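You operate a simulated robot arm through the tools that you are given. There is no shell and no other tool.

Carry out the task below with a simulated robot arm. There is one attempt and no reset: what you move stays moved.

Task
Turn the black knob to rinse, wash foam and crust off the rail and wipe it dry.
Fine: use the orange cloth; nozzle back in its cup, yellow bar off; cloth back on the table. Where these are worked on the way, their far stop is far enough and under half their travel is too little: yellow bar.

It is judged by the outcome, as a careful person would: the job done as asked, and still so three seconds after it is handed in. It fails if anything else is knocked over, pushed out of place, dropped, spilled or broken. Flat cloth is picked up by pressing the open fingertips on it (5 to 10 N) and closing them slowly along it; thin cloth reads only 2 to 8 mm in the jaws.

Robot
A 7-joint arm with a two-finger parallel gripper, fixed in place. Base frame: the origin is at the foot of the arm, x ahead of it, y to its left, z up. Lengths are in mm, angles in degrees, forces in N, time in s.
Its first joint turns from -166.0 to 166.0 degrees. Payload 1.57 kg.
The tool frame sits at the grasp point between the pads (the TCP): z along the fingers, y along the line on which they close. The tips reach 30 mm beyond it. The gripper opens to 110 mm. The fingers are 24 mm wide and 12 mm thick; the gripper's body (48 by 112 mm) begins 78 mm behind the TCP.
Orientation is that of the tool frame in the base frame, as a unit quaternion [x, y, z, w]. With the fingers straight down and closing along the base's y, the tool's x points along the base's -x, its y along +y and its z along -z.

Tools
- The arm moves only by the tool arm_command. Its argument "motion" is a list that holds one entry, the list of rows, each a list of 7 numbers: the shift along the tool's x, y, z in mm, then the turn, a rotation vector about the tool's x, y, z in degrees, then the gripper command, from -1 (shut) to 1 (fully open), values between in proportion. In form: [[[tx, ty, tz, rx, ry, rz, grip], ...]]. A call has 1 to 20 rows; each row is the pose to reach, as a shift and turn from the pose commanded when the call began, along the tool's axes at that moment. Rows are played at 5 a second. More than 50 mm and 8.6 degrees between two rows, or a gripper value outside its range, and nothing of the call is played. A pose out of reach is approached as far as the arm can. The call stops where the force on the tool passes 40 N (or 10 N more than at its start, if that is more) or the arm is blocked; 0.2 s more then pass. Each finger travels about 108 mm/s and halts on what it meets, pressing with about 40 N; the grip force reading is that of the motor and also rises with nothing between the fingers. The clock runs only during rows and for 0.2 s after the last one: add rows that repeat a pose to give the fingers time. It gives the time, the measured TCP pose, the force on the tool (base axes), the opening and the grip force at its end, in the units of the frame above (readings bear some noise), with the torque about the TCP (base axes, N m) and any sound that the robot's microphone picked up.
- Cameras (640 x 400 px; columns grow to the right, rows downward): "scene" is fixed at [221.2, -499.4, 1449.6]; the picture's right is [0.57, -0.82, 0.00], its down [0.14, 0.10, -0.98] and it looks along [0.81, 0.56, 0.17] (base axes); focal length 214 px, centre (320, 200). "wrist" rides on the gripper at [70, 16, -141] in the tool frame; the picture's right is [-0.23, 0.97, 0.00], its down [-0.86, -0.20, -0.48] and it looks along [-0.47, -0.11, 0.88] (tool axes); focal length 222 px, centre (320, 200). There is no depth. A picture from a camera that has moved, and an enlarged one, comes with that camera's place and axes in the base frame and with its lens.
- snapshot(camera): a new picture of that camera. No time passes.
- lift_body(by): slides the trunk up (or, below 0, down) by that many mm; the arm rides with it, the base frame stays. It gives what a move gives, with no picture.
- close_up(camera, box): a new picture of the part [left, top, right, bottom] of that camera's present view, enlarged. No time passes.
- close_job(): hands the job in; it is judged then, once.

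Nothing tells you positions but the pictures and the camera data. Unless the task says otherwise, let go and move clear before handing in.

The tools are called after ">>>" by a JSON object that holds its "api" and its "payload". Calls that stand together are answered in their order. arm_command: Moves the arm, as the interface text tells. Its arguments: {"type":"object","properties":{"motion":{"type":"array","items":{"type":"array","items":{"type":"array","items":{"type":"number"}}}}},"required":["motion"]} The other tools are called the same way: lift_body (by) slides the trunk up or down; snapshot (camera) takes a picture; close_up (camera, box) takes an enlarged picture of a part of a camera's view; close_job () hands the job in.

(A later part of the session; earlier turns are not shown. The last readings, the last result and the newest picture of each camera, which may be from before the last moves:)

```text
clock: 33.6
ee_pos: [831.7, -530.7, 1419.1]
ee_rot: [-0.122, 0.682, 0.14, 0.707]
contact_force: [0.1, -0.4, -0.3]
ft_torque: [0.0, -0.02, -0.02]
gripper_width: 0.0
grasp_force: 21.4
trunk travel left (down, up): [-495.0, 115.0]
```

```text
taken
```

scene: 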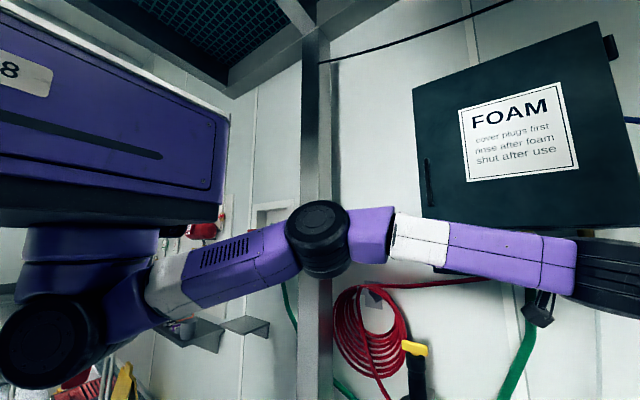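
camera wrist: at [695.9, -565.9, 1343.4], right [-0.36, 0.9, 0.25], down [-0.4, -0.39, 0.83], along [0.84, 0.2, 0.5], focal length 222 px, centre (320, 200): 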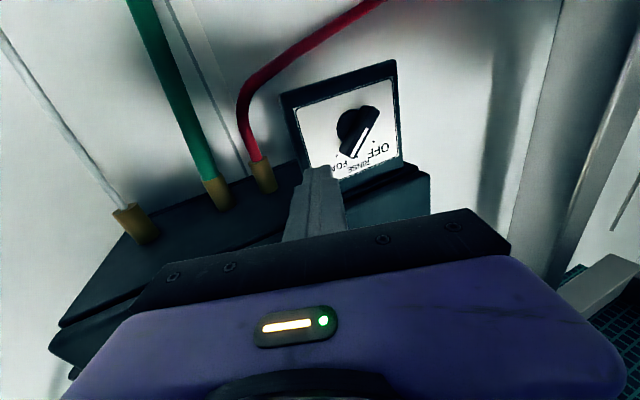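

>>> {"api": "close_up", "payload": {"camera": "wrist", "box": [270, 60, 430, 200]}}

```text
2.86 times, centred on (350, 130) of wrist
camera zoom: at [695.9, -565.9, 1343.4], right [-0.36, 0.9, 0.25], down [-0.4, -0.39, 0.83], along [0.84, 0.2, 0.5], focal length 635 px, centre (234, 400)
```

zoom: 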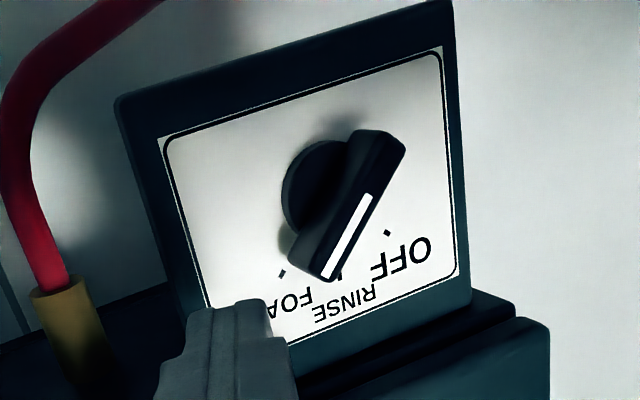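

The pointer's front face is about x 878 and the panel about x 900. I'll bring the fingertips in to x 889 right of the pointer, then push left in small steps.

>>> {"api": "arm_command", "payload": {"motion": [[[-2, -6, 14, 0, 0, 0, -1], [-3, -10.6, 27.5, 0, 0, 0, -1]]]}}

>>> {"api": "arm_command", "payload": {"motion": [[[0.2, 5.6, 2.2, 0, 0, 0, -1], [0.4, 11.2, 4.4, 0, 0, 0, -1], [0.6, 16.8, 6.5, 0, 0, 0, -1], [0.8, 22.3, 8.7, 0, 0, 0, -1]]]}}

>>> {"api": "close_up", "payload": {"camera": "wrist", "box": [270, 60, 430, 200]}}

```text
clock: 34.2
ee_pos: [862.1, -531.9, 1424.3]
ee_rot: [-0.121, 0.682, 0.139, 0.708]
contact_force: [0.0, -0.8, 0.7]
ft_torque: [0.01, 0.0, -0.01]
gripper_width: 0.1
grasp_force: 21.0
trunk travel left (down, up): [-495.0, 115.0]
```

```text
clock: 35.2
ee_pos: [861.8, -509.2, 1422.9]
ee_rot: [-0.12, 0.682, 0.138, 0.708]
contact_force: [5.4, -7.1, 3.6]
ft_torque: [0.05, -0.14, -0.25]
gripper_width: 0.0
grasp_force: 21.8
trunk travel left (down, up): [-495.0, 115.0]
```

```text
2.86 times, centred on (350, 130) of wrist
camera zoom: at [724.9, -542.6, 1347.7], right [-0.36, 0.9, 0.24], down [-0.4, -0.38, 0.83], along [0.84, 0.2, 0.5], focal length 635 px, centre (234, 400)
```

zoom: 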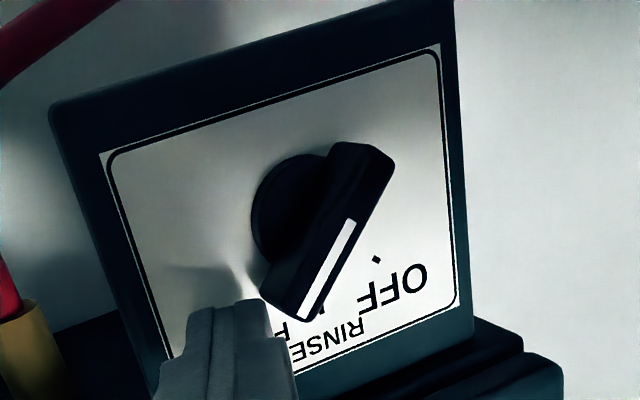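

>>> {"api": "arm_command", "payload": {"motion": [[[0.1, 3.5, 1.2, 0, 0, 0, -1], [0.2, 7, 2.5, 0, 0, 0, -1], [0.3, 10, 3.7, 0, 0, 0, -1]]]}}

>>> {"api": "close_up", "payload": {"camera": "wrist", "box": [270, 60, 430, 200]}}

```text
clock: 36.0
ee_pos: [862.3, -496.1, 1422.3]
ee_rot: [-0.123, 0.683, 0.14, 0.706]
contact_force: [-0.3, -0.3, -0.5]
ft_torque: [-0.01, 0.0, 0.03]
gripper_width: 0.0
grasp_force: 21.7
trunk travel left (down, up): [-495.0, 115.0]
```

```text
2.86 times, centred on (350, 130) of wrist
camera zoom: at [725.3, -530.4, 1346.4], right [-0.36, 0.9, 0.25], down [-0.4, -0.39, 0.83], along [0.84, 0.21, 0.5], focal length 635 px, centre (234, 400)
```

zoom: 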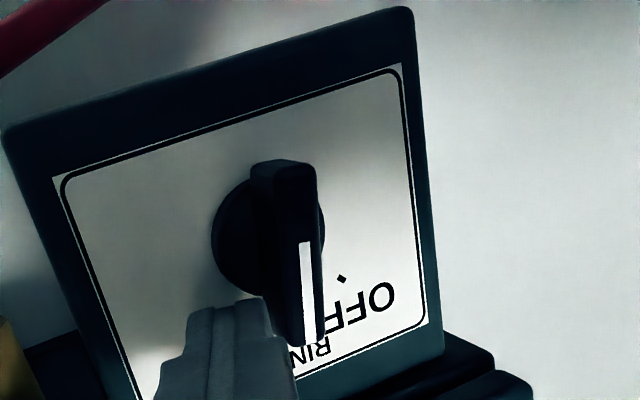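

The pointer clicked round and the force dropped to zero, so it seems to have settled at RINSE. I'll withdraw and check from the scene camera.

>>> {"api": "arm_command", "payload": {"motion": [[[0, -12, 0, 0, 0, 0, -1], [0, -25, -15, 0, 0, 0, -1], [0, -40, -50, 0, 0, 0, -1], [0, -60, -95, 0, 0, 0, -1], [20, -100, -120, 0, 0, 0, -1], [60, -120, -130, 0, 0, 0, -1]]]}}

>>> {"api": "close_up", "payload": {"camera": "scene", "box": [400, 220, 528, 300]}}

>>> {"api": "snapshot", "payload": {"camera": "scene"}}

>>> {"api": "snapshot", "payload": {"camera": "wrist"}}

```text
refused: row 5 steps farther than a row can; nothing moved
```

```text
5.00 times, centred on (464, 260) of scene
camera zoom: at [221.2, -499.4, 1449.6], right [0.57, -0.82, 0.0], down [0.14, 0.1, -0.98], along [0.81, 0.56, 0.17], focal length 1072 px, centre (-400, -100)
```

zoom: 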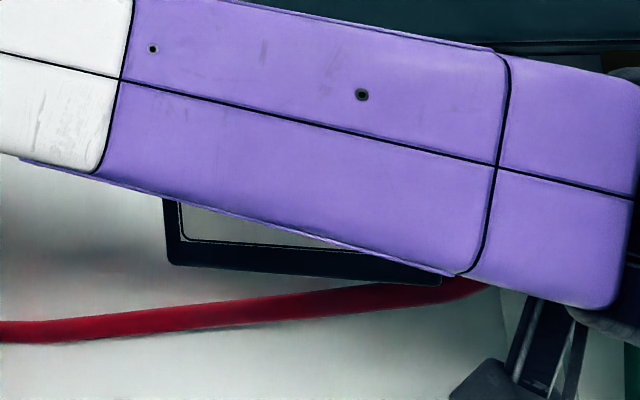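

```text
taken
```

scene: 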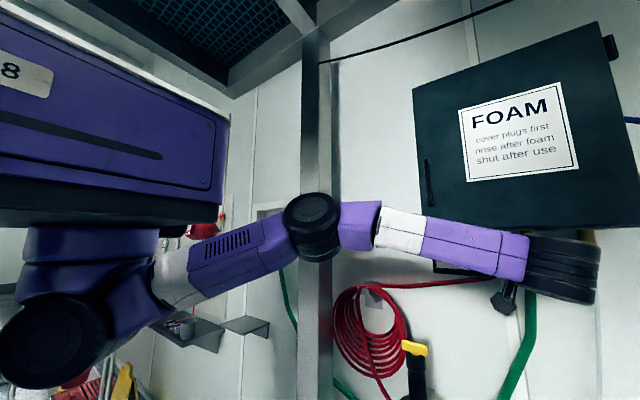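

```text
taken
camera wrist: at [725.3, -530.4, 1346.4], right [-0.36, 0.9, 0.25], down [-0.4, -0.39, 0.83], along [0.84, 0.21, 0.5], focal length 222 px, centre (320, 200)
```

wrist: 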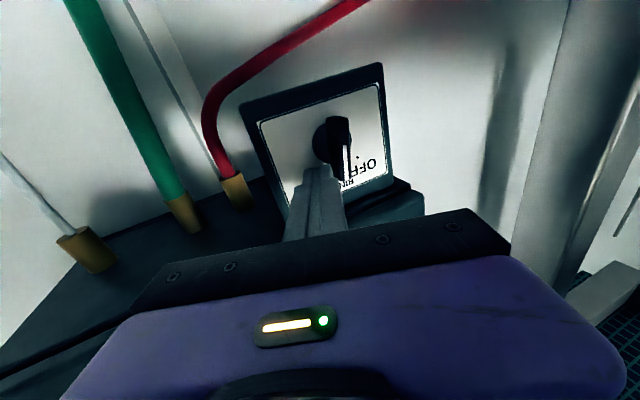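

One step was too long; I'll withdraw with shorter steps.

>>> {"api": "arm_command", "payload": {"motion": [[[0, -8, 0, 0, 0, 0, -1], [0, -12, -20, 0, 0, 0, -1], [0, -12, -60, 0, 0, 0, -1], [0, -12, -100, 0, 0, 0, -1], [40, -12, -120, 0, 0, 0, -1], [85, -12, -130, 0, 0, 0, -1]]]}}

>>> {"api": "close_up", "payload": {"camera": "scene", "box": [400, 220, 528, 300]}}

>>> {"api": "snapshot", "payload": {"camera": "wrist"}}

```text
clock: 37.4
ee_pos: [746.9, -552.5, 1333.6]
ee_rot: [-0.123, 0.682, 0.14, 0.707]
contact_force: [0.1, 1.1, 0.4]
ft_torque: [0.01, 0.04, 0.01]
gripper_width: 0.0
grasp_force: 21.6
trunk travel left (down, up): [-495.0, 115.0]
```

```text
5.00 times, centred on (464, 260) of scene
camera zoom: at [221.2, -499.4, 1449.6], right [0.57, -0.82, 0.0], down [0.14, 0.1, -0.98], along [0.81, 0.56, 0.17], focal length 1072 px, centre (-400, -100)
```

zoom: 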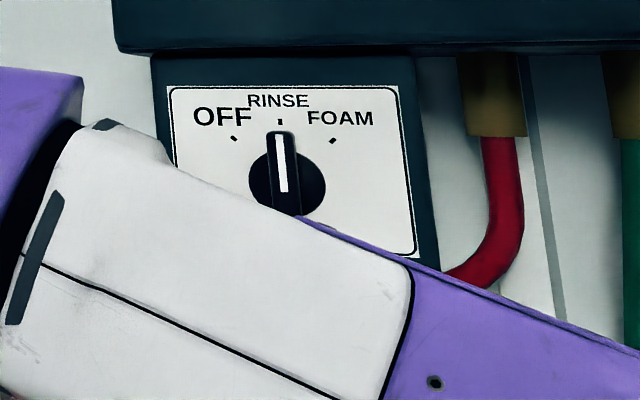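

```text
taken
camera wrist: at [610.3, -587.0, 1258.6], right [-0.36, 0.9, 0.24], down [-0.4, -0.39, 0.83], along [0.84, 0.2, 0.5], focal length 222 px, centre (320, 200)
```

wrist: 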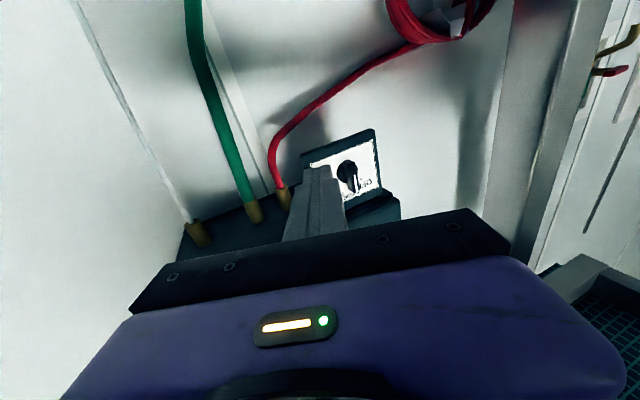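

The knob reads RINSE. Next I'll inspect the yellow bar from above, so I lower the trunk a little and turn the tool down, clear of the cabinet.

>>> {"api": "lift_body", "payload": {"by": -130}}

>>> {"api": "arm_command", "payload": {"motion": [[[-3, 0, -15, 0, 8, 0, 0], [-10, 0, -30, 0, 16, 0, 0], [-20, 0, -45, 0, 24, 0, 0], [-30, 0, -60, 0, 32, 0, 0], [-40, 0, -70, 0, 40, 0, 0], [-50, 0, -75, 0, 48, 0, 0], [-55, 0, -80, 0, 56, 0, 0], [-60, 0, -80, 0, 64, 0, 0], [-60, 0, -80, 0, 72, 0, 0], [-60, 0, -80, 0, 80, 0, 0], [-60, 0, -80, 0, 88, 0, 0]]]}}

>>> {"api": "snapshot", "payload": {"camera": "scene"}}

>>> {"api": "snapshot", "payload": {"camera": "wrist"}}

```text
clock: 39.0
ee_pos: [746.8, -553.8, 1204.5]
ee_rot: [-0.122, 0.682, 0.14, 0.707]
contact_force: [-0.6, 0.2, -0.1]
ft_torque: [0.0, -0.03, 0.0]
gripper_width: 0.1
grasp_force: 21.0
trunk travel left (down, up): [-365.0, 245.0]
```

```text
clock: 41.4
ee_pos: [657.3, -555.8, 1238.0]
ee_rot: [-0.183, 0.981, 0.019, 0.057]
contact_force: [-0.6, 0.0, 0.9]
ft_torque: [0.01, -0.09, 0.01]
gripper_width: 55.0
grasp_force: 0.0
out of reach, approached as far as the arm can: row 7, 8, 9, 10, 11
trunk travel left (down, up): [-365.0, 245.0]
```

```text
taken
```

scene: 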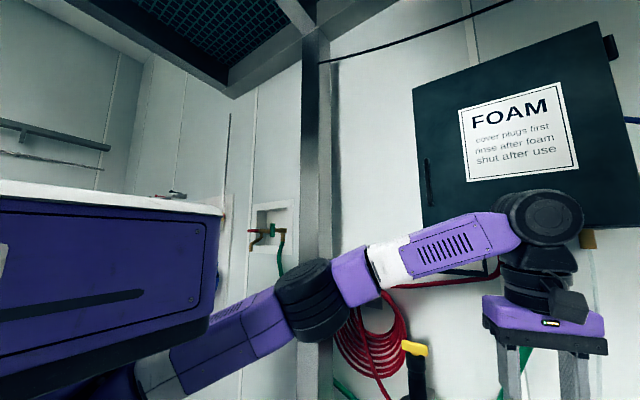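

```text
taken
camera wrist: at [570.4, -573.6, 1369.0], right [-0.14, 0.99, 0.04], down [0.81, 0.09, 0.57], along [0.56, 0.12, -0.82], focal length 222 px, centre (320, 200)
```

wrist: 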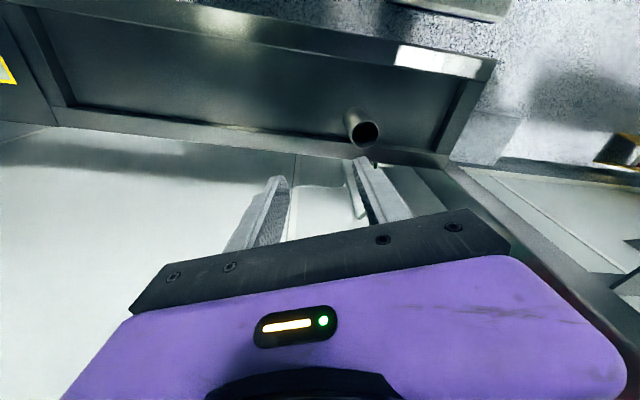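

>>> {"api": "arm_command", "payload": {"motion": [[[-31, 23, -1, 0, 0, 5, 0], [-62, 46, -2, 0, 0, 10, 0], [-92, 70, -3, 0, 0, 15, 0], [-122, 93, -4, 0, 0, 20, 0]]]}}

>>> {"api": "snapshot", "payload": {"camera": "scene"}}

>>> {"api": "snapshot", "payload": {"camera": "wrist"}}

```text
clock: 42.4
ee_pos: [737.1, -424.0, 1251.5]
ee_rot: [-0.01, 0.999, 0.022, 0.031]
contact_force: [-0.8, -0.9, 0.0]
ft_torque: [0.07, -0.04, 0.0]
gripper_width: 55.3
grasp_force: 0.0
trunk travel left (down, up): [-365.0, 245.0]
```

```text
taken
```

scene: 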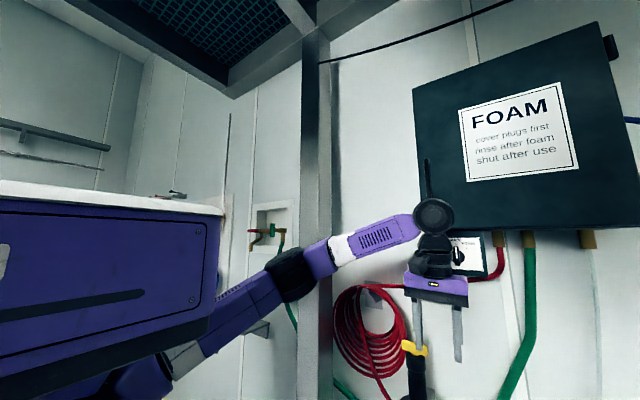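

```text
taken
camera wrist: at [658.0, -416.0, 1387.8], right [0.21, 0.98, 0.06], down [0.83, -0.2, 0.52], along [0.52, -0.06, -0.85], focal length 222 px, centre (320, 200)
```

wrist: 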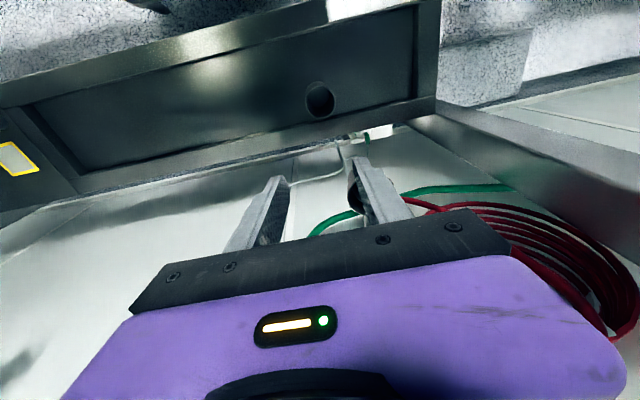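

>>> {"api": "arm_command", "payload": {"motion": [[[15, 0, -8, 0, -8, 0, 0], [30, 0, -16, 0, -16, 0, 0], [45, 0, -24, 0, -24, 0, 0], [60, 0, -30, 0, -32, 0, 0], [60, 0, -30, 0, -40, 0, 0]]]}}

>>> {"api": "snapshot", "payload": {"camera": "wrist"}}

```text
clock: 43.6
ee_pos: [680.8, -426.5, 1262.6]
ee_rot: [-0.003, 0.935, 0.027, 0.354]
contact_force: [0.4, 0.1, 0.3]
ft_torque: [0.02, -0.01, -0.01]
gripper_width: 55.0
grasp_force: 0.0
trunk travel left (down, up): [-365.0, 245.0]
```

```text
taken
camera wrist: at [534.4, -416.9, 1320.7], right [0.15, 0.97, 0.2], down [0.33, -0.24, 0.91], along [0.93, -0.07, -0.35], focal length 222 px, centre (320, 200)
```

wrist: 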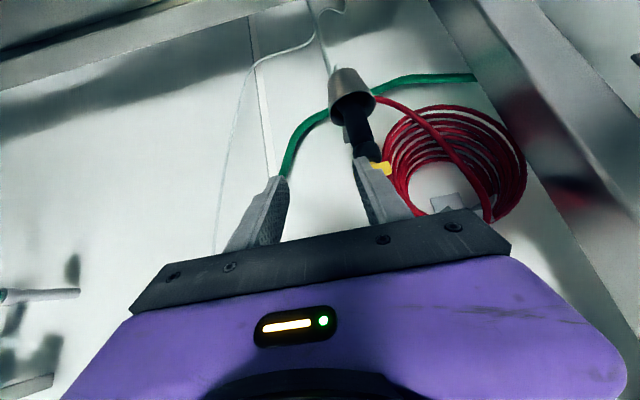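

>>> {"api": "arm_command", "payload": {"motion": [[[0, 40, 0, 0, 0, 0, 1], [0, 85, 0, 0, 0, 0, 1]]]}}

>>> {"api": "snapshot", "payload": {"camera": "wrist"}}

>>> {"api": "close_up", "payload": {"camera": "wrist", "box": [250, 60, 410, 210]}}

>>> {"api": "snapshot", "payload": {"camera": "scene"}}

```text
clock: 44.2
ee_pos: [676.6, -345.9, 1262.0]
ee_rot: [0.003, 0.936, 0.026, 0.352]
contact_force: [0.0, 0.1, -0.7]
ft_torque: [0.01, 0.0, 0.02]
gripper_width: 110.1
grasp_force: 0.1
trunk travel left (down, up): [-365.0, 245.0]
```

```text
taken
camera wrist: at [529.4, -335.0, 1322.9], right [0.16, 0.97, 0.2], down [0.33, -0.24, 0.91], along [0.93, -0.08, -0.36], focal length 222 px, centre (320, 200)
```

wrist: 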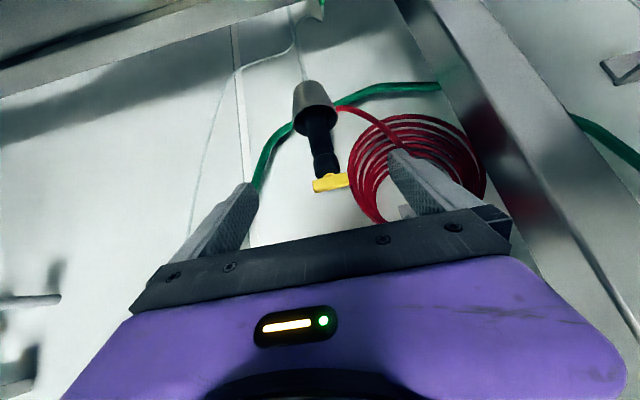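

```text
2.67 times, centred on (330, 135) of wrist
camera zoom: at [529.4, -335.0, 1322.9], right [0.16, 0.97, 0.2], down [0.33, -0.24, 0.91], along [0.93, -0.08, -0.36], focal length 592 px, centre (293, 373)
```

zoom: 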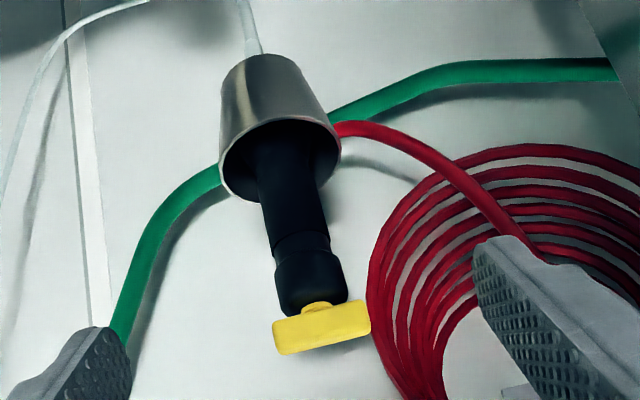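

```text
taken
```

scene: 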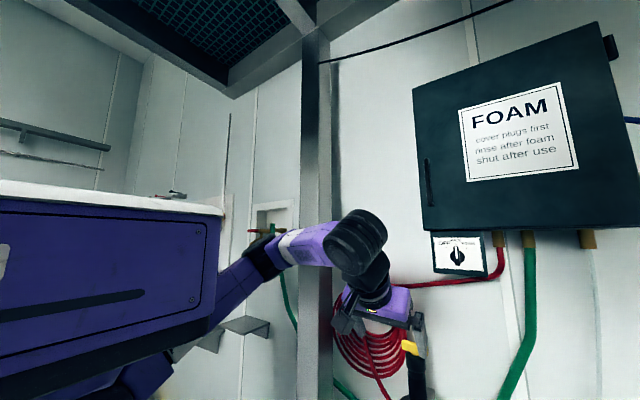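

I place the bar along y at (909, -341), z about 1141 to 1163, and the wall about x 1080. A tool-down grip on the bar can twist it and lift the lance; I'll turn the tool down and roll 90 degrees so the jaws close along x.

>>> {"api": "arm_command", "payload": {"motion": [[[0, 0, 0, 0, 8, 0, 1], [0, 0, -10, 0, 16, 0, 1], [0, 0, -20, 0, 24, 0, 1], [0, 0, -30, 0, 32, 0, 1], [0, 0, -40, 0, 41, 0, 1]]]}}

>>> {"api": "arm_command", "payload": {"motion": [[[0, 0, 0, 0, 0, 8.5, 1], [0, 0, 0, 0, 0, 17, 1], [0, 0, 0, 0, 0, 25.5, 1], [0, 0, 0, 0, 0, 34, 1], [0, 0, 0, 0, 0, 42.5, 1], [0, 0, 0, 0, 0, 51, 1], [0, 0, 0, 0, 0, 59.5, 1], [0, 0, 0, 0, 0, 68, 1], [0, 0, 0, 0, 0, 76.5, 1], [0, 0, 0, 0, 0, 85, 1]]]}}

>>> {"api": "snapshot", "payload": {"camera": "wrist"}}

>>> {"api": "snapshot", "payload": {"camera": "scene"}}

```text
refused: row 5 steps farther than a row can; nothing moved
```

```text
clock: 46.4
ee_pos: [678.4, -341.0, 1267.8]
ee_rot: [0.63, 0.692, 0.256, 0.244]
contact_force: [-0.3, 0.4, -0.4]
ft_torque: [0.0, -0.02, -0.01]
gripper_width: 110.1
grasp_force: 0.0
trunk travel left (down, up): [-365.0, 245.0]
```

```text
taken
camera wrist: at [590.6, -277.6, 1382.1], right [0.75, -0.15, 0.65], down [-0.39, -0.89, 0.24], along [0.54, -0.43, -0.72], focal length 222 px, centre (320, 200)
```

wrist: 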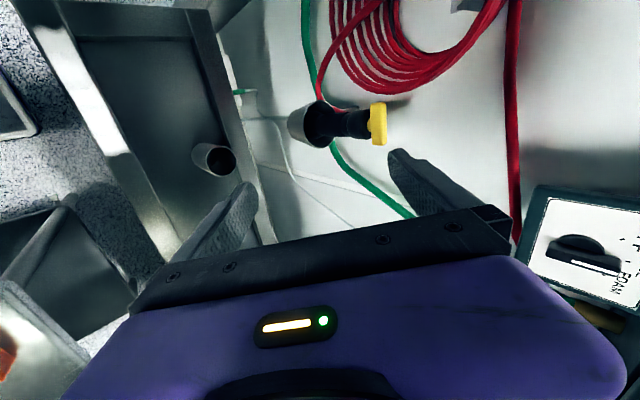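

```text
taken
```

scene: 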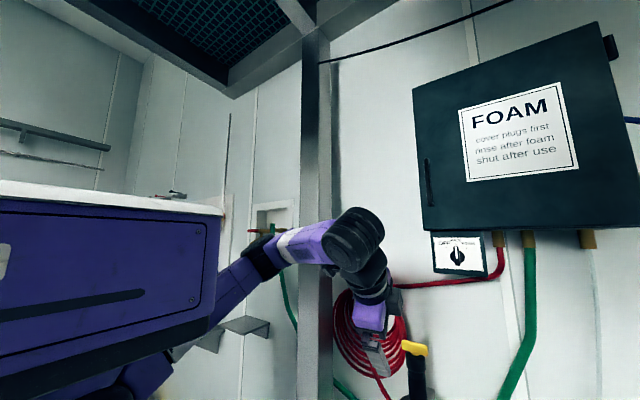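

>>> {"api": "arm_command", "payload": {"motion": [[[0, 0, 0, 8, 0, 0, 1], [0, 0, 0, 16, 0, 0, 1], [0, 0, 0, 24, 0, 0, 1], [0, 0, 0, 32, 0, 0, 1], [0, 0, 0, 40, 3, 0, 1]]]}}

>>> {"api": "snapshot", "payload": {"camera": "wrist"}}

>>> {"api": "snapshot", "payload": {"camera": "scene"}}

```text
clock: 47.6
ee_pos: [675.6, -342.1, 1280.9]
ee_rot: [0.667, 0.744, 0.033, 0.01]
contact_force: [0.2, -0.1, 0.8]
ft_torque: [-0.06, -0.01, 0.02]
gripper_width: 109.7
grasp_force: 0.1
trunk travel left (down, up): [-365.0, 245.0]
```

```text
taken
camera wrist: at [674.2, -275.6, 1425.4], right [0.99, -0.12, 0.06], down [-0.13, -0.89, 0.44], along [-0.01, -0.44, -0.9], focal length 222 px, centre (320, 200)
```

wrist: 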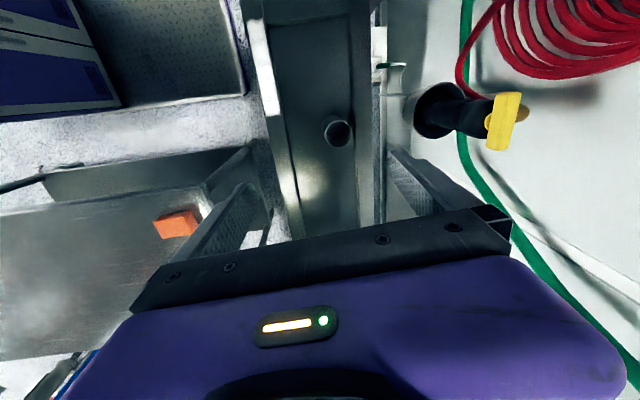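

```text
taken
```

scene: 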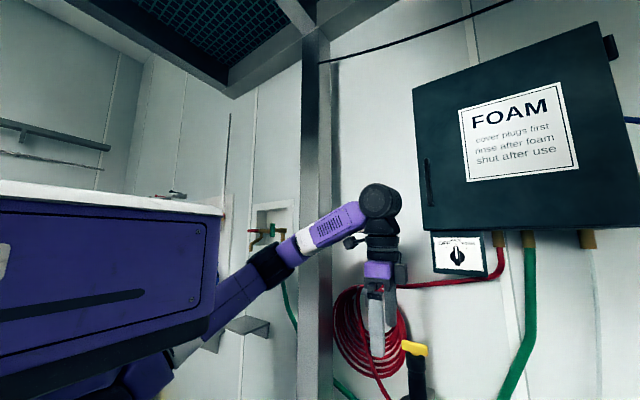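

>>> {"api": "close_up", "payload": {"camera": "wrist", "box": [370, 60, 562, 180]}}

>>> {"api": "close_up", "payload": {"camera": "wrist", "box": [230, 0, 390, 240]}}

```text
3.33 times, centred on (466, 120) of wrist
camera zoom: at [674.2, -275.6, 1425.4], right [0.99, -0.12, 0.06], down [-0.13, -0.89, 0.44], along [-0.01, -0.44, -0.9], focal length 740 px, centre (-167, 467)
```

zoom: 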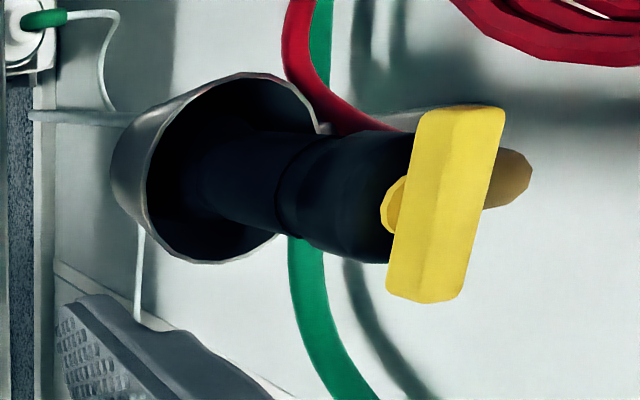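

```text
1.67 times, centred on (310, 120) of wrist
camera zoom: at [674.2, -275.6, 1425.4], right [0.99, -0.12, 0.06], down [-0.13, -0.89, 0.44], along [-0.01, -0.44, -0.9], focal length 370 px, centre (337, 333)
```

zoom: 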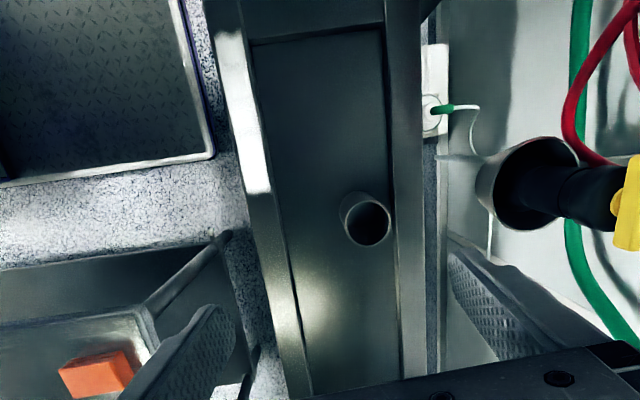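

>>> {"api": "close_up", "payload": {"camera": "scene", "box": [380, 320, 460, 400]}}

```text
5.00 times, centred on (420, 360) of scene
camera zoom: at [221.2, -499.4, 1449.6], right [0.57, -0.82, 0.0], down [0.14, 0.1, -0.98], along [0.81, 0.56, 0.17], focal length 1072 px, centre (-180, -600)
```

zoom: 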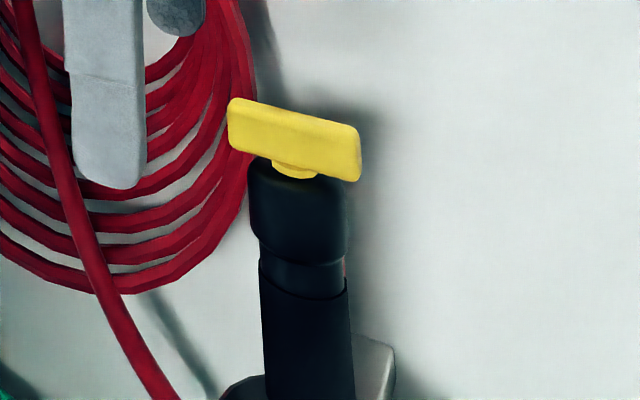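

The bar is along y; its brass hose fitting sits behind the lance lower down. I'll move over the bar in stages, keeping an eye on the knob panel clearance.

>>> {"api": "arm_command", "payload": {"motion": [[[-4, 44, 6, 0.7, -0.3, 1.2, 1], [-8, 89, 13, 1.4, -0.6, 2.4, 0.6], [-12, 134, 20, 2.1, -1, 3.6, 0.5], [-16, 170, 26, 3.6, -1.7, 6, 0.5]]]}}

>>> {"api": "snapshot", "payload": {"camera": "wrist"}}

>>> {"api": "snapshot", "payload": {"camera": "scene"}}

```text
clock: 48.6
ee_pos: [680.6, -325.1, 1214.6]
ee_rot: [0.699, 0.715, 0.0, 0.004]
contact_force: [-0.3, 0.0, -0.4]
ft_torque: [0.03, -0.02, -0.03]
gripper_width: 82.6
grasp_force: 0.0
out of reach, approached as far as the arm can: row 1, 2, 3, 4
trunk travel left (down, up): [-365.0, 245.0]
```

```text
taken
camera wrist: at [693.1, -256.4, 1353.8], right [0.98, -0.21, 0.01], down [-0.18, -0.86, 0.48], along [-0.09, -0.47, -0.88], focal length 222 px, centre (320, 200)
```

wrist: 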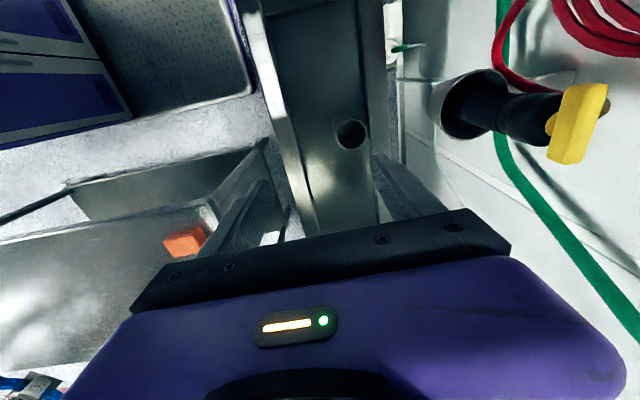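

```text
taken
```

scene: 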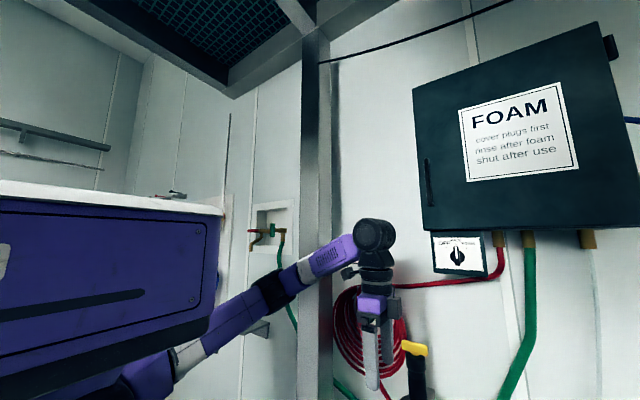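

The arm is nearly straight from a low shoulder, so I'll raise the trunk for more forward reach.

>>> {"api": "lift_body", "payload": {"by": 180}}

>>> {"api": "arm_command", "payload": {"motion": [[[0, 20, 40, 0, 0, 0, 0.5], [0, 40, 80, 0, 0, 0, 0.5], [0, 65, 120, 0, 0, 0, 0.5], [0, 100, 130, 0, 0, 0, 0.5], [0, 140, 130, 0, 0, 0, 0.5]]]}}

>>> {"api": "snapshot", "payload": {"camera": "scene"}}

>>> {"api": "snapshot", "payload": {"camera": "wrist"}}

```text
clock: 50.6
ee_pos: [681.1, -326.5, 1392.6]
ee_rot: [0.699, 0.715, 0.001, 0.004]
contact_force: [0.2, 0.4, 0.0]
ft_torque: [0.01, -0.01, 0.01]
gripper_width: 82.3
grasp_force: 0.0
trunk travel left (down, up): [-545.0, 65.0]
```

```text
clock: 51.8
ee_pos: [699.1, -314.8, 1289.9]
ee_rot: [0.697, 0.717, 0.001, 0.005]
contact_force: [-1.7, 0.4, 0.1]
ft_torque: [0.0, -0.1, 0.01]
gripper_width: 82.6
grasp_force: 0.1
out of reach, approached as far as the arm can: row 1, 2, 3, 4, 5
trunk travel left (down, up): [-545.0, 65.0]
```

```text
taken
```

scene: 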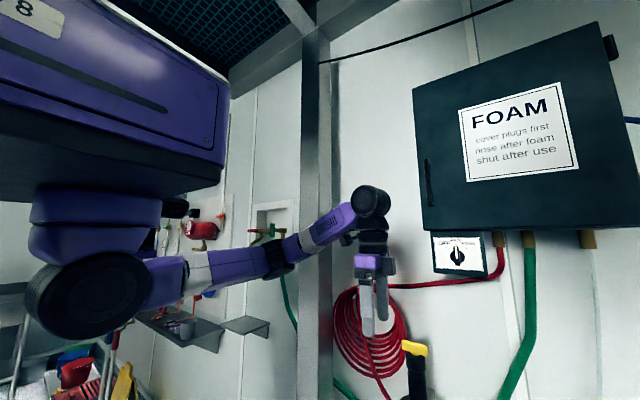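

```text
taken
camera wrist: at [711.4, -244.2, 1430.6], right [0.98, -0.2, 0.01], down [-0.18, -0.86, 0.48], along [-0.09, -0.47, -0.88], focal length 222 px, centre (320, 200)
```

wrist: 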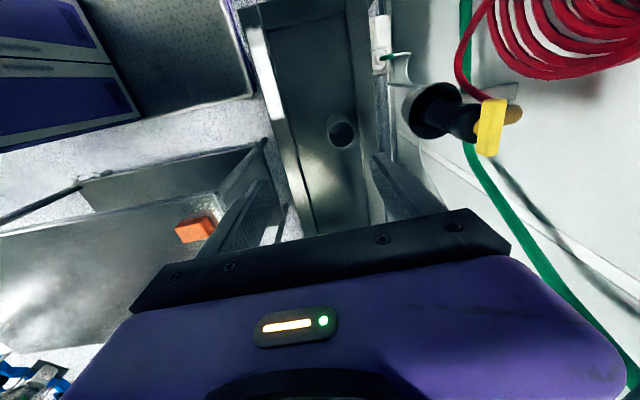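

The block is the last joint's roll limit in the positive direction; the negative roll should have ample range. I'll roll the other way by 180 degrees for the same jaw alignment.

>>> {"api": "arm_command", "payload": {"motion": [[[0, 0, 0, 0, 0, -8.5, 0.5], [0, 0, 0, 0, 0, -17, 0.5], [0, 0, 0, 0, 0, -25.5, 0.5], [0, 0, 0, 0, 0, -34, 0.5], [0, 0, 0, 0, 0, -42.5, 0.5], [0, 0, 0, 0, 0, -51, 0.5], [0, 0, 0, 0, 0, -59.5, 0.5], [0, 0, 0, 0, 0, -68, 0.5], [0, 0, 0, 0, 0, -76.5, 0.5], [0, 0, 0, 0, 0, -85, 0.5], [0, 0, 0, 0, 0, -90, 0.5]]]}}

>>> {"api": "arm_command", "payload": {"motion": [[[0, 0, 0, 0, 0, -8.5, 0.5], [0, 0, 0, 0, 0, -17, 0.5], [0, 0, 0, 0, 0, -25.5, 0.5], [0, 0, 0, 0, 0, -34, 0.5], [0, 0, 0, 0, 0, -42.5, 0.5], [0, 0, 0, 0, 0, -51, 0.5], [0, 0, 0, 0, 0, -59.5, 0.5], [0, 0, 0, 0, 0, -68, 0.5], [0, 0, 0, 0, 0, -76.5, 0.5], [0, 0, 0, 0, 0, -85, 0.5], [0, 0, 0, 0, 0, -89, 0.5]]]}}

>>> {"api": "snapshot", "payload": {"camera": "wrist"}}

>>> {"api": "snapshot", "payload": {"camera": "scene"}}

```text
clock: 54.2
ee_pos: [701.6, -313.1, 1286.6]
ee_rot: [-0.013, 1.0, -0.002, 0.002]
contact_force: [0.4, 0.0, -0.9]
ft_torque: [0.04, 0.05, -0.04]
gripper_width: 82.6
grasp_force: 0.1
trunk travel left (down, up): [-545.0, 65.0]
```

```text
clock: 56.6
ee_pos: [701.0, -313.3, 1286.9]
ee_rot: [0.71, -0.704, 0.002, -0.001]
contact_force: [0.1, 0.3, 0.5]
ft_torque: [-0.01, 0.0, -0.02]
gripper_width: 82.4
grasp_force: 0.2
trunk travel left (down, up): [-545.0, 65.0]
```

```text
taken
camera wrist: at [684.1, -382.9, 1427.8], right [-0.98, 0.22, -0.01], down [0.19, 0.86, 0.48], along [0.11, 0.46, -0.88], focal length 222 px, centre (320, 200)
```

wrist: 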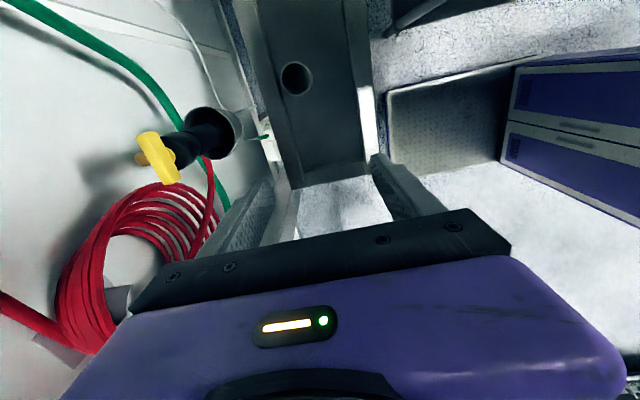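

```text
taken
```

scene: 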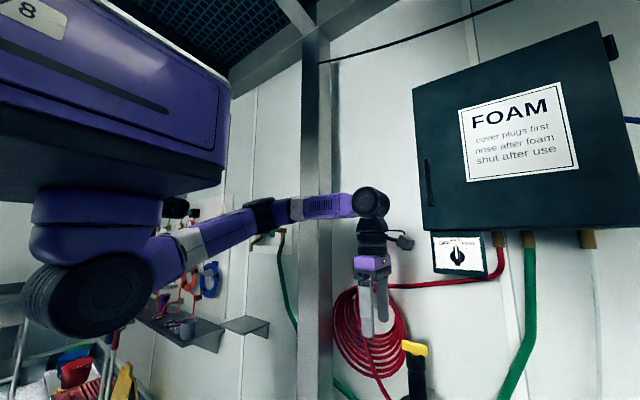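

Roll reached easily. Now over to the bar with jaws aligned along x.

>>> {"api": "arm_command", "payload": {"motion": [[[5, -40, 5, 0, 0, 0, 0.5], [10, -80, 10, 0, 0, 0, 0.5], [15, -120, 15, 0, 0, 0, 0.5], [20, -160, 20, 0, 0, 0, 0.5], [24, -199, 30, 0, 0, 0, 0.5]]]}}

>>> {"api": "snapshot", "payload": {"camera": "wrist"}}

>>> {"api": "snapshot", "payload": {"camera": "scene"}}

```text
clock: 57.8
ee_pos: [901.8, -336.6, 1256.9]
ee_rot: [0.709, -0.705, 0.003, -0.001]
contact_force: [0.3, 0.9, 0.3]
ft_torque: [-0.02, -0.01, -0.01]
gripper_width: 82.6
grasp_force: 0.1
trunk travel left (down, up): [-545.0, 65.0]
```

```text
taken
camera wrist: at [883.4, -405.1, 1398.4], right [-0.97, 0.22, -0.01], down [0.19, 0.86, 0.48], along [0.11, 0.46, -0.88], focal length 222 px, centre (320, 200)
```

wrist: 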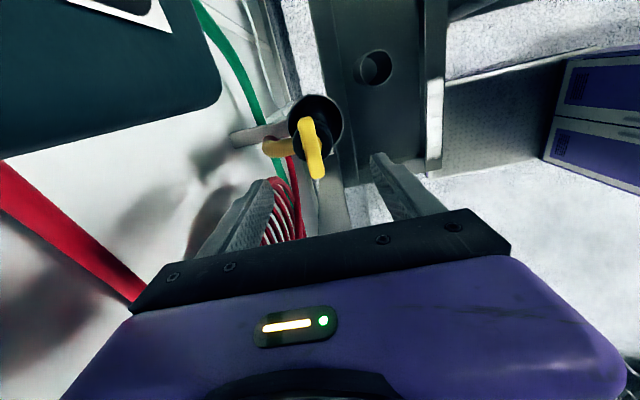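

```text
taken
```

scene: 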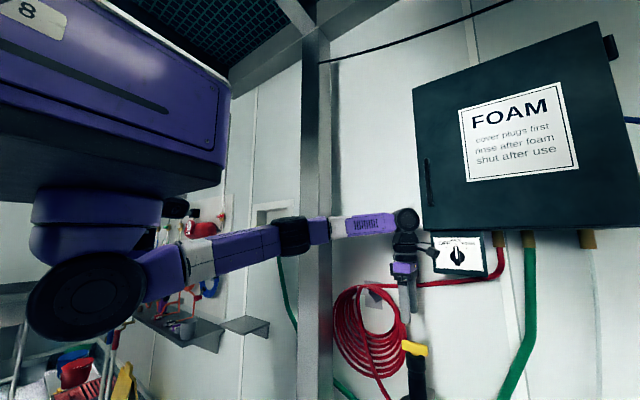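

>>> {"api": "close_up", "payload": {"camera": "wrist", "box": [220, 70, 400, 250]}}

>>> {"api": "close_up", "payload": {"camera": "scene", "box": [370, 190, 498, 400]}}

```text
2.22 times, centred on (310, 160) of wrist
camera zoom: at [883.4, -405.1, 1398.4], right [-0.97, 0.22, -0.01], down [0.19, 0.86, 0.48], along [0.11, 0.46, -0.88], focal length 494 px, centre (342, 289)
```

zoom: 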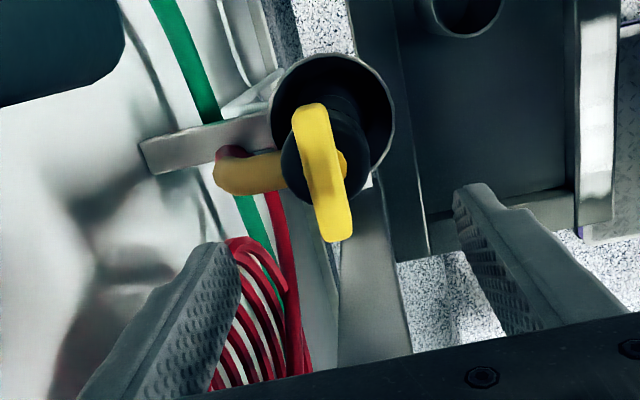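

```text
1.90 times, centred on (434, 295) of scene
camera zoom: at [221.2, -499.4, 1449.6], right [0.57, -0.82, 0.0], down [0.14, 0.1, -0.98], along [0.81, 0.56, 0.17], focal length 408 px, centre (103, 19)
```

zoom: 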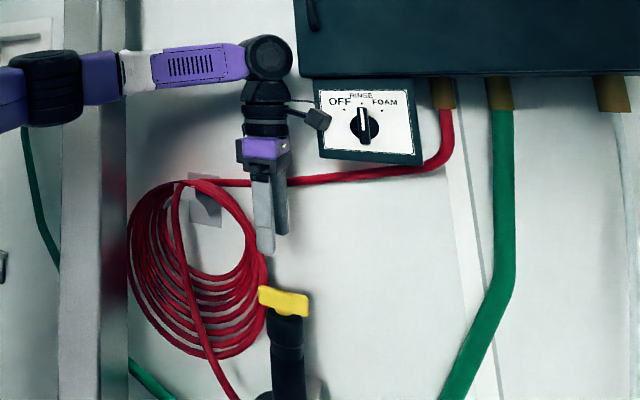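

Bar centre refined to (907, -343). I'll descend with the jaws straddling it.

>>> {"api": "arm_command", "payload": {"motion": [[[6.5, -5, 20, 0, 0, 0, 0.5], [6.5, -5, 45, 0, 0, 0, 0.5], [6.5, -5, 65, 0, 0, 0, 0.3], [6.5, -5, 83, 0, 0, 0, 0.3]]]}}

>>> {"api": "close_up", "payload": {"camera": "wrist", "box": [200, 70, 440, 250]}}

>>> {"api": "close_up", "payload": {"camera": "scene", "box": [370, 240, 498, 400]}}

```text
clock: 58.3
ee_pos: [901.6, -345.6, 1236.3]
ee_rot: [-0.703, 0.711, -0.004, -0.001]
contact_force: [-18.5, 8.1, -3.2]
ft_torque: [-0.98, -2.75, -1.21]
gripper_width: 82.6
grasp_force: 0.0
trunk travel left (down, up): [-545.0, 65.0]
stopped in row 2: the force on the tool passed its limit at 54 N (the readings are from after the stop); the commanded pose is now the measured one
```

```text
2.22 times, centred on (320, 160) of wrist
camera zoom: at [883.4, -415.0, 1376.1], right [-0.97, 0.24, 0.0], down [0.21, 0.86, 0.47], along [0.12, 0.46, -0.88], focal length 494 px, centre (320, 289)
```

zoom: 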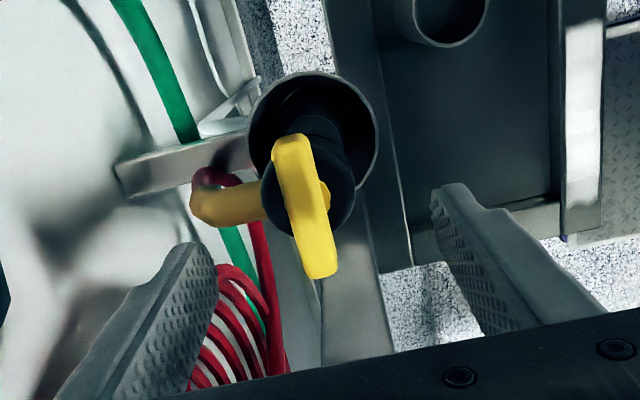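

```text
2.50 times, centred on (434, 320) of scene
camera zoom: at [221.2, -499.4, 1449.6], right [0.57, -0.82, 0.0], down [0.14, 0.1, -0.98], along [0.81, 0.56, 0.17], focal length 536 px, centre (35, -100)
```

zoom: 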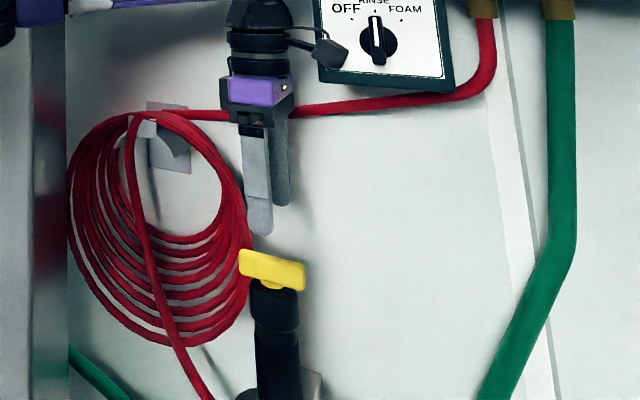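

The wrist camera housing touched the knob panel's lower corner. I'll back off, check the knob, and lean the hand top to the left by 20 degrees so the camera clears the panel.

>>> {"api": "arm_command", "payload": {"motion": [[[-15, 8, 0, 0, 0, 0, 0.5], [-35, 15, -15, 0, 0, 0, 0.5]]]}}

>>> {"api": "close_up", "payload": {"camera": "scene", "box": [370, 220, 530, 400]}}

```text
clock: 58.9
ee_pos: [888.3, -311.3, 1250.9]
ee_rot: [-0.705, 0.709, -0.004, -0.001]
contact_force: [0.7, -0.6, -0.2]
ft_torque: [0.05, 0.01, 0.04]
gripper_width: 82.6
grasp_force: 0.2
trunk travel left (down, up): [-545.0, 65.0]
```

```text
2.22 times, centred on (450, 310) of scene
camera zoom: at [221.2, -499.4, 1449.6], right [0.57, -0.82, 0.0], down [0.14, 0.1, -0.98], along [0.81, 0.56, 0.17], focal length 477 px, centre (31, -44)
```

zoom: 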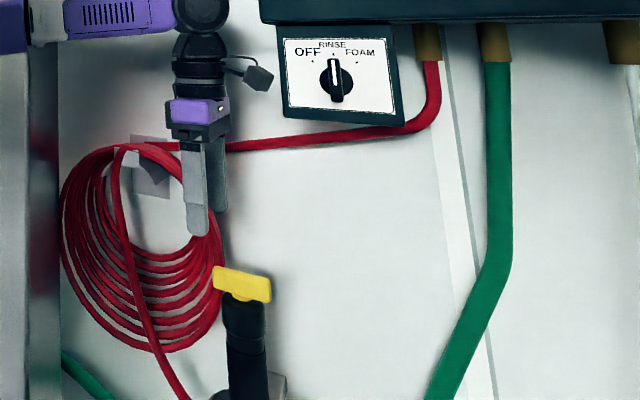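

>>> {"api": "arm_command", "payload": {"motion": [[[0, 0, 0, 0, 7, 0, 0.5], [0, 0, 0, 0, 14, 0, 0.5], [0, -5, 0, 0, 20, 0, 0.5], [13, -12, 5, 0, 20, 0, 0.4], [26, -19, 10, 0, 20, 0, 0.3]]]}}

>>> {"api": "snapshot", "payload": {"camera": "wrist"}}

>>> {"api": "close_up", "payload": {"camera": "scene", "box": [330, 180, 530, 400]}}

```text
clock: 60.1
ee_pos: [907.6, -334.8, 1241.5]
ee_rot: [-0.693, 0.699, -0.126, -0.124]
contact_force: [0.9, -0.1, -0.1]
ft_torque: [0.0, 0.01, 0.0]
gripper_width: 71.5
grasp_force: 0.0
trunk travel left (down, up): [-545.0, 65.0]
```

```text
taken
camera wrist: at [890.2, -351.8, 1396.4], right [-0.97, 0.22, -0.08], down [0.2, 0.97, 0.15], along [0.11, 0.13, -0.98], focal length 222 px, centre (320, 200)
```

wrist: 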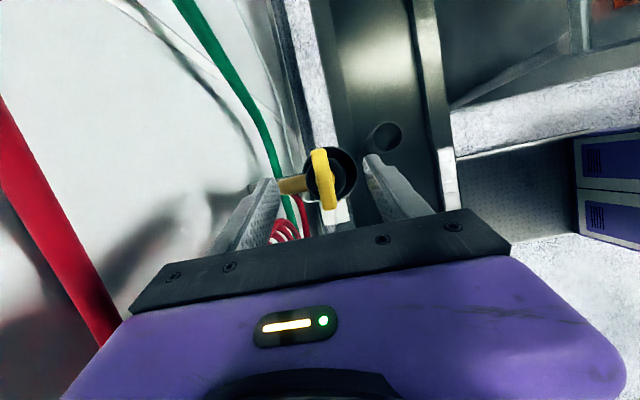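

```text
1.82 times, centred on (430, 290) of scene
camera zoom: at [221.2, -499.4, 1449.6], right [0.57, -0.82, 0.0], down [0.14, 0.1, -0.98], along [0.81, 0.56, 0.17], focal length 390 px, centre (120, 36)
```

zoom: 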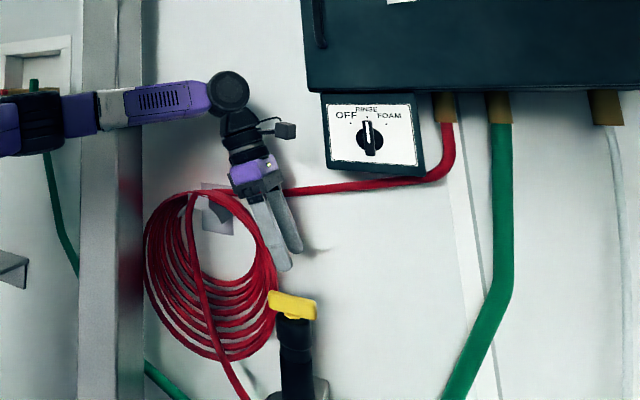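

The camera now clears the panel. I'll descend over the bar and close slowly on it.

>>> {"api": "arm_command", "payload": {"motion": [[[-7, 0, 22, 0, 0, 0, 0.2], [-14, 0, 45, 0, 0, 0, 0.1], [-21, 0, 67, 0, 0, 0, 0.1]]]}}

>>> {"api": "close_up", "payload": {"camera": "wrist", "box": [220, 100, 420, 260]}}

>>> {"api": "close_up", "payload": {"camera": "scene", "box": [370, 280, 466, 400]}}

```text
clock: 60.9
ee_pos: [908.0, -339.3, 1171.3]
ee_rot: [-0.694, 0.698, -0.127, -0.125]
contact_force: [0.4, -0.3, 0.5]
ft_torque: [0.01, 0.0, 0.0]
gripper_width: 60.4
grasp_force: 0.0
trunk travel left (down, up): [-545.0, 65.0]
```

```text
2.50 times, centred on (320, 180) of wrist
camera zoom: at [890.2, -356.1, 1325.8], right [-0.97, 0.22, -0.08], down [0.2, 0.97, 0.15], along [0.11, 0.13, -0.98], focal length 555 px, centre (320, 250)
```

zoom: 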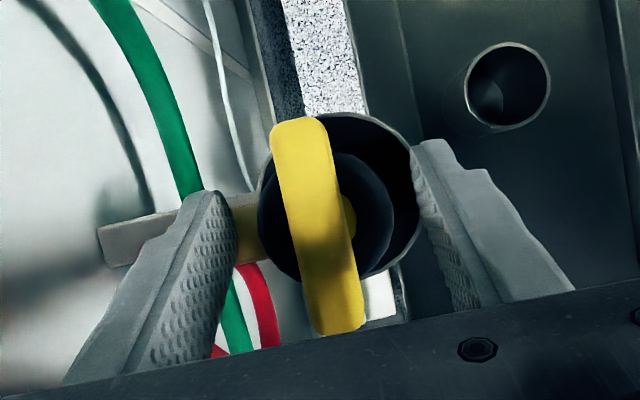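

```text
3.33 times, centred on (418, 340) of scene
camera zoom: at [221.2, -499.4, 1449.6], right [0.57, -0.82, 0.0], down [0.14, 0.1, -0.98], along [0.81, 0.56, 0.17], focal length 715 px, centre (-7, -267)
```

zoom: 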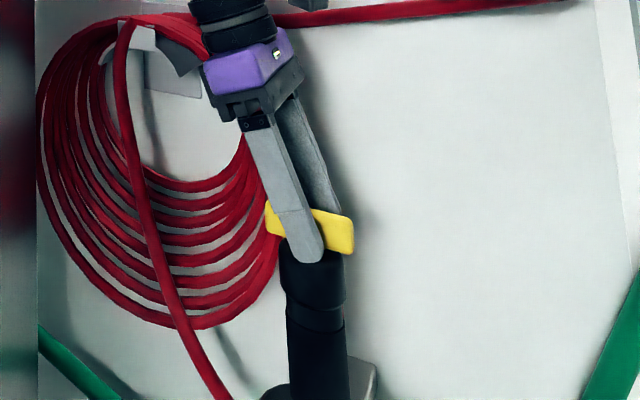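

>>> {"api": "arm_command", "payload": {"motion": [[[0, 0, -3, 0, 0, 0, -0.1], [0, 0, -3, 0, 0, 0, -0.3], [0, 0, -3, 0, 0, 0, -0.45], [0, 0, -3, 0, 0, 0, -0.6], [0, 0, -3, 0, 0, 0, -0.75], [0, 0, -3, 0, 0, 0, -1], [0, 0, -3, 0, 0, 0, -1]]]}}

>>> {"api": "close_up", "payload": {"camera": "wrist", "box": [220, 100, 420, 260]}}

```text
clock: 62.5
ee_pos: [909.2, -338.2, 1173.1]
ee_rot: [-0.694, 0.698, -0.126, -0.124]
contact_force: [2.2, 0.0, 0.7]
ft_torque: [0.0, -0.07, 0.02]
gripper_width: 16.4
grasp_force: 31.6
trunk travel left (down, up): [-545.0, 65.0]
```

```text
2.50 times, centred on (320, 180) of wrist
camera zoom: at [890.3, -355.0, 1329.0], right [-0.97, 0.22, -0.08], down [0.2, 0.97, 0.15], along [0.11, 0.13, -0.98], focal length 555 px, centre (320, 250)
```

zoom: 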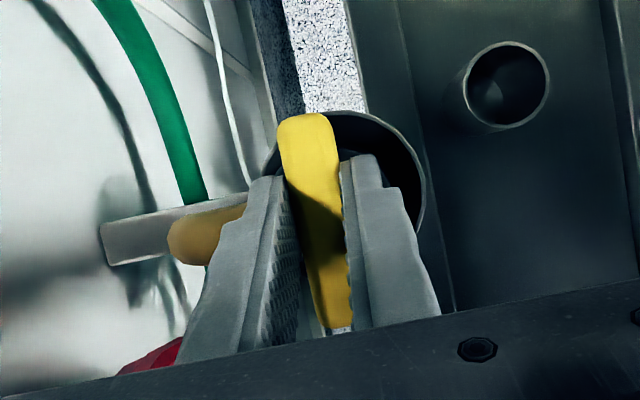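

The bar is held (16.4 mm). I'll try turning it counter-clockwise about the vertical in small steps, watching torque and sound.

>>> {"api": "arm_command", "payload": {"motion": [[[0, 0, 0, 2.1, 0, -5.6, -1], [0, 0, 0, 4.2, 0, -11.3, -1], [0, 0, 0, 6.3, 0, -16.9, -1]]]}}

>>> {"api": "close_up", "payload": {"camera": "wrist", "box": [220, 100, 420, 260]}}

>>> {"api": "close_up", "payload": {"camera": "scene", "box": [370, 280, 466, 400]}}

```text
clock: 63.3
ee_pos: [906.9, -338.6, 1173.2]
ee_rot: [0.796, -0.579, 0.145, 0.103]
contact_force: [0.7, 1.0, 0.1]
ft_torque: [0.2, 0.17, -0.05]
gripper_width: 16.4
grasp_force: 31.9
trunk travel left (down, up): [-545.0, 65.0]
```

```text
2.50 times, centred on (320, 180) of wrist
camera zoom: at [896.0, -359.4, 1328.8], right [-0.99, -0.1, -0.08], down [-0.11, 0.98, 0.15], along [0.07, 0.16, -0.99], focal length 555 px, centre (320, 250)
```

zoom: 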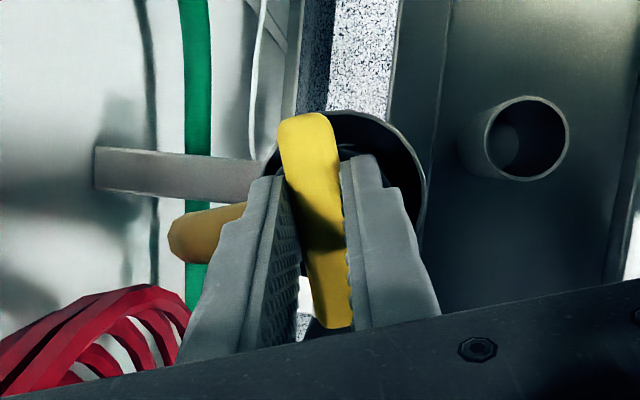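

```text
3.33 times, centred on (418, 340) of scene
camera zoom: at [221.2, -499.4, 1449.6], right [0.57, -0.82, 0.0], down [0.14, 0.1, -0.98], along [0.81, 0.56, 0.17], focal length 715 px, centre (-7, -267)
```

zoom: 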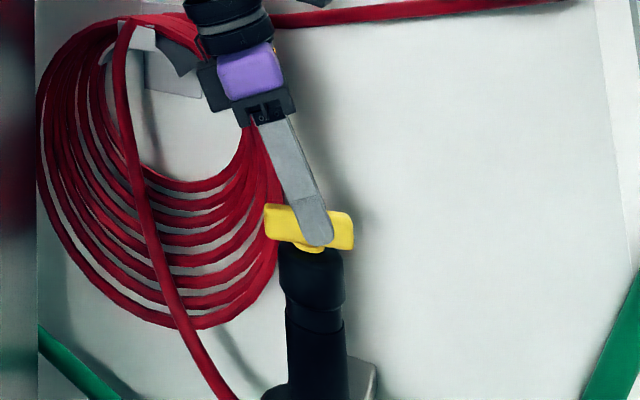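

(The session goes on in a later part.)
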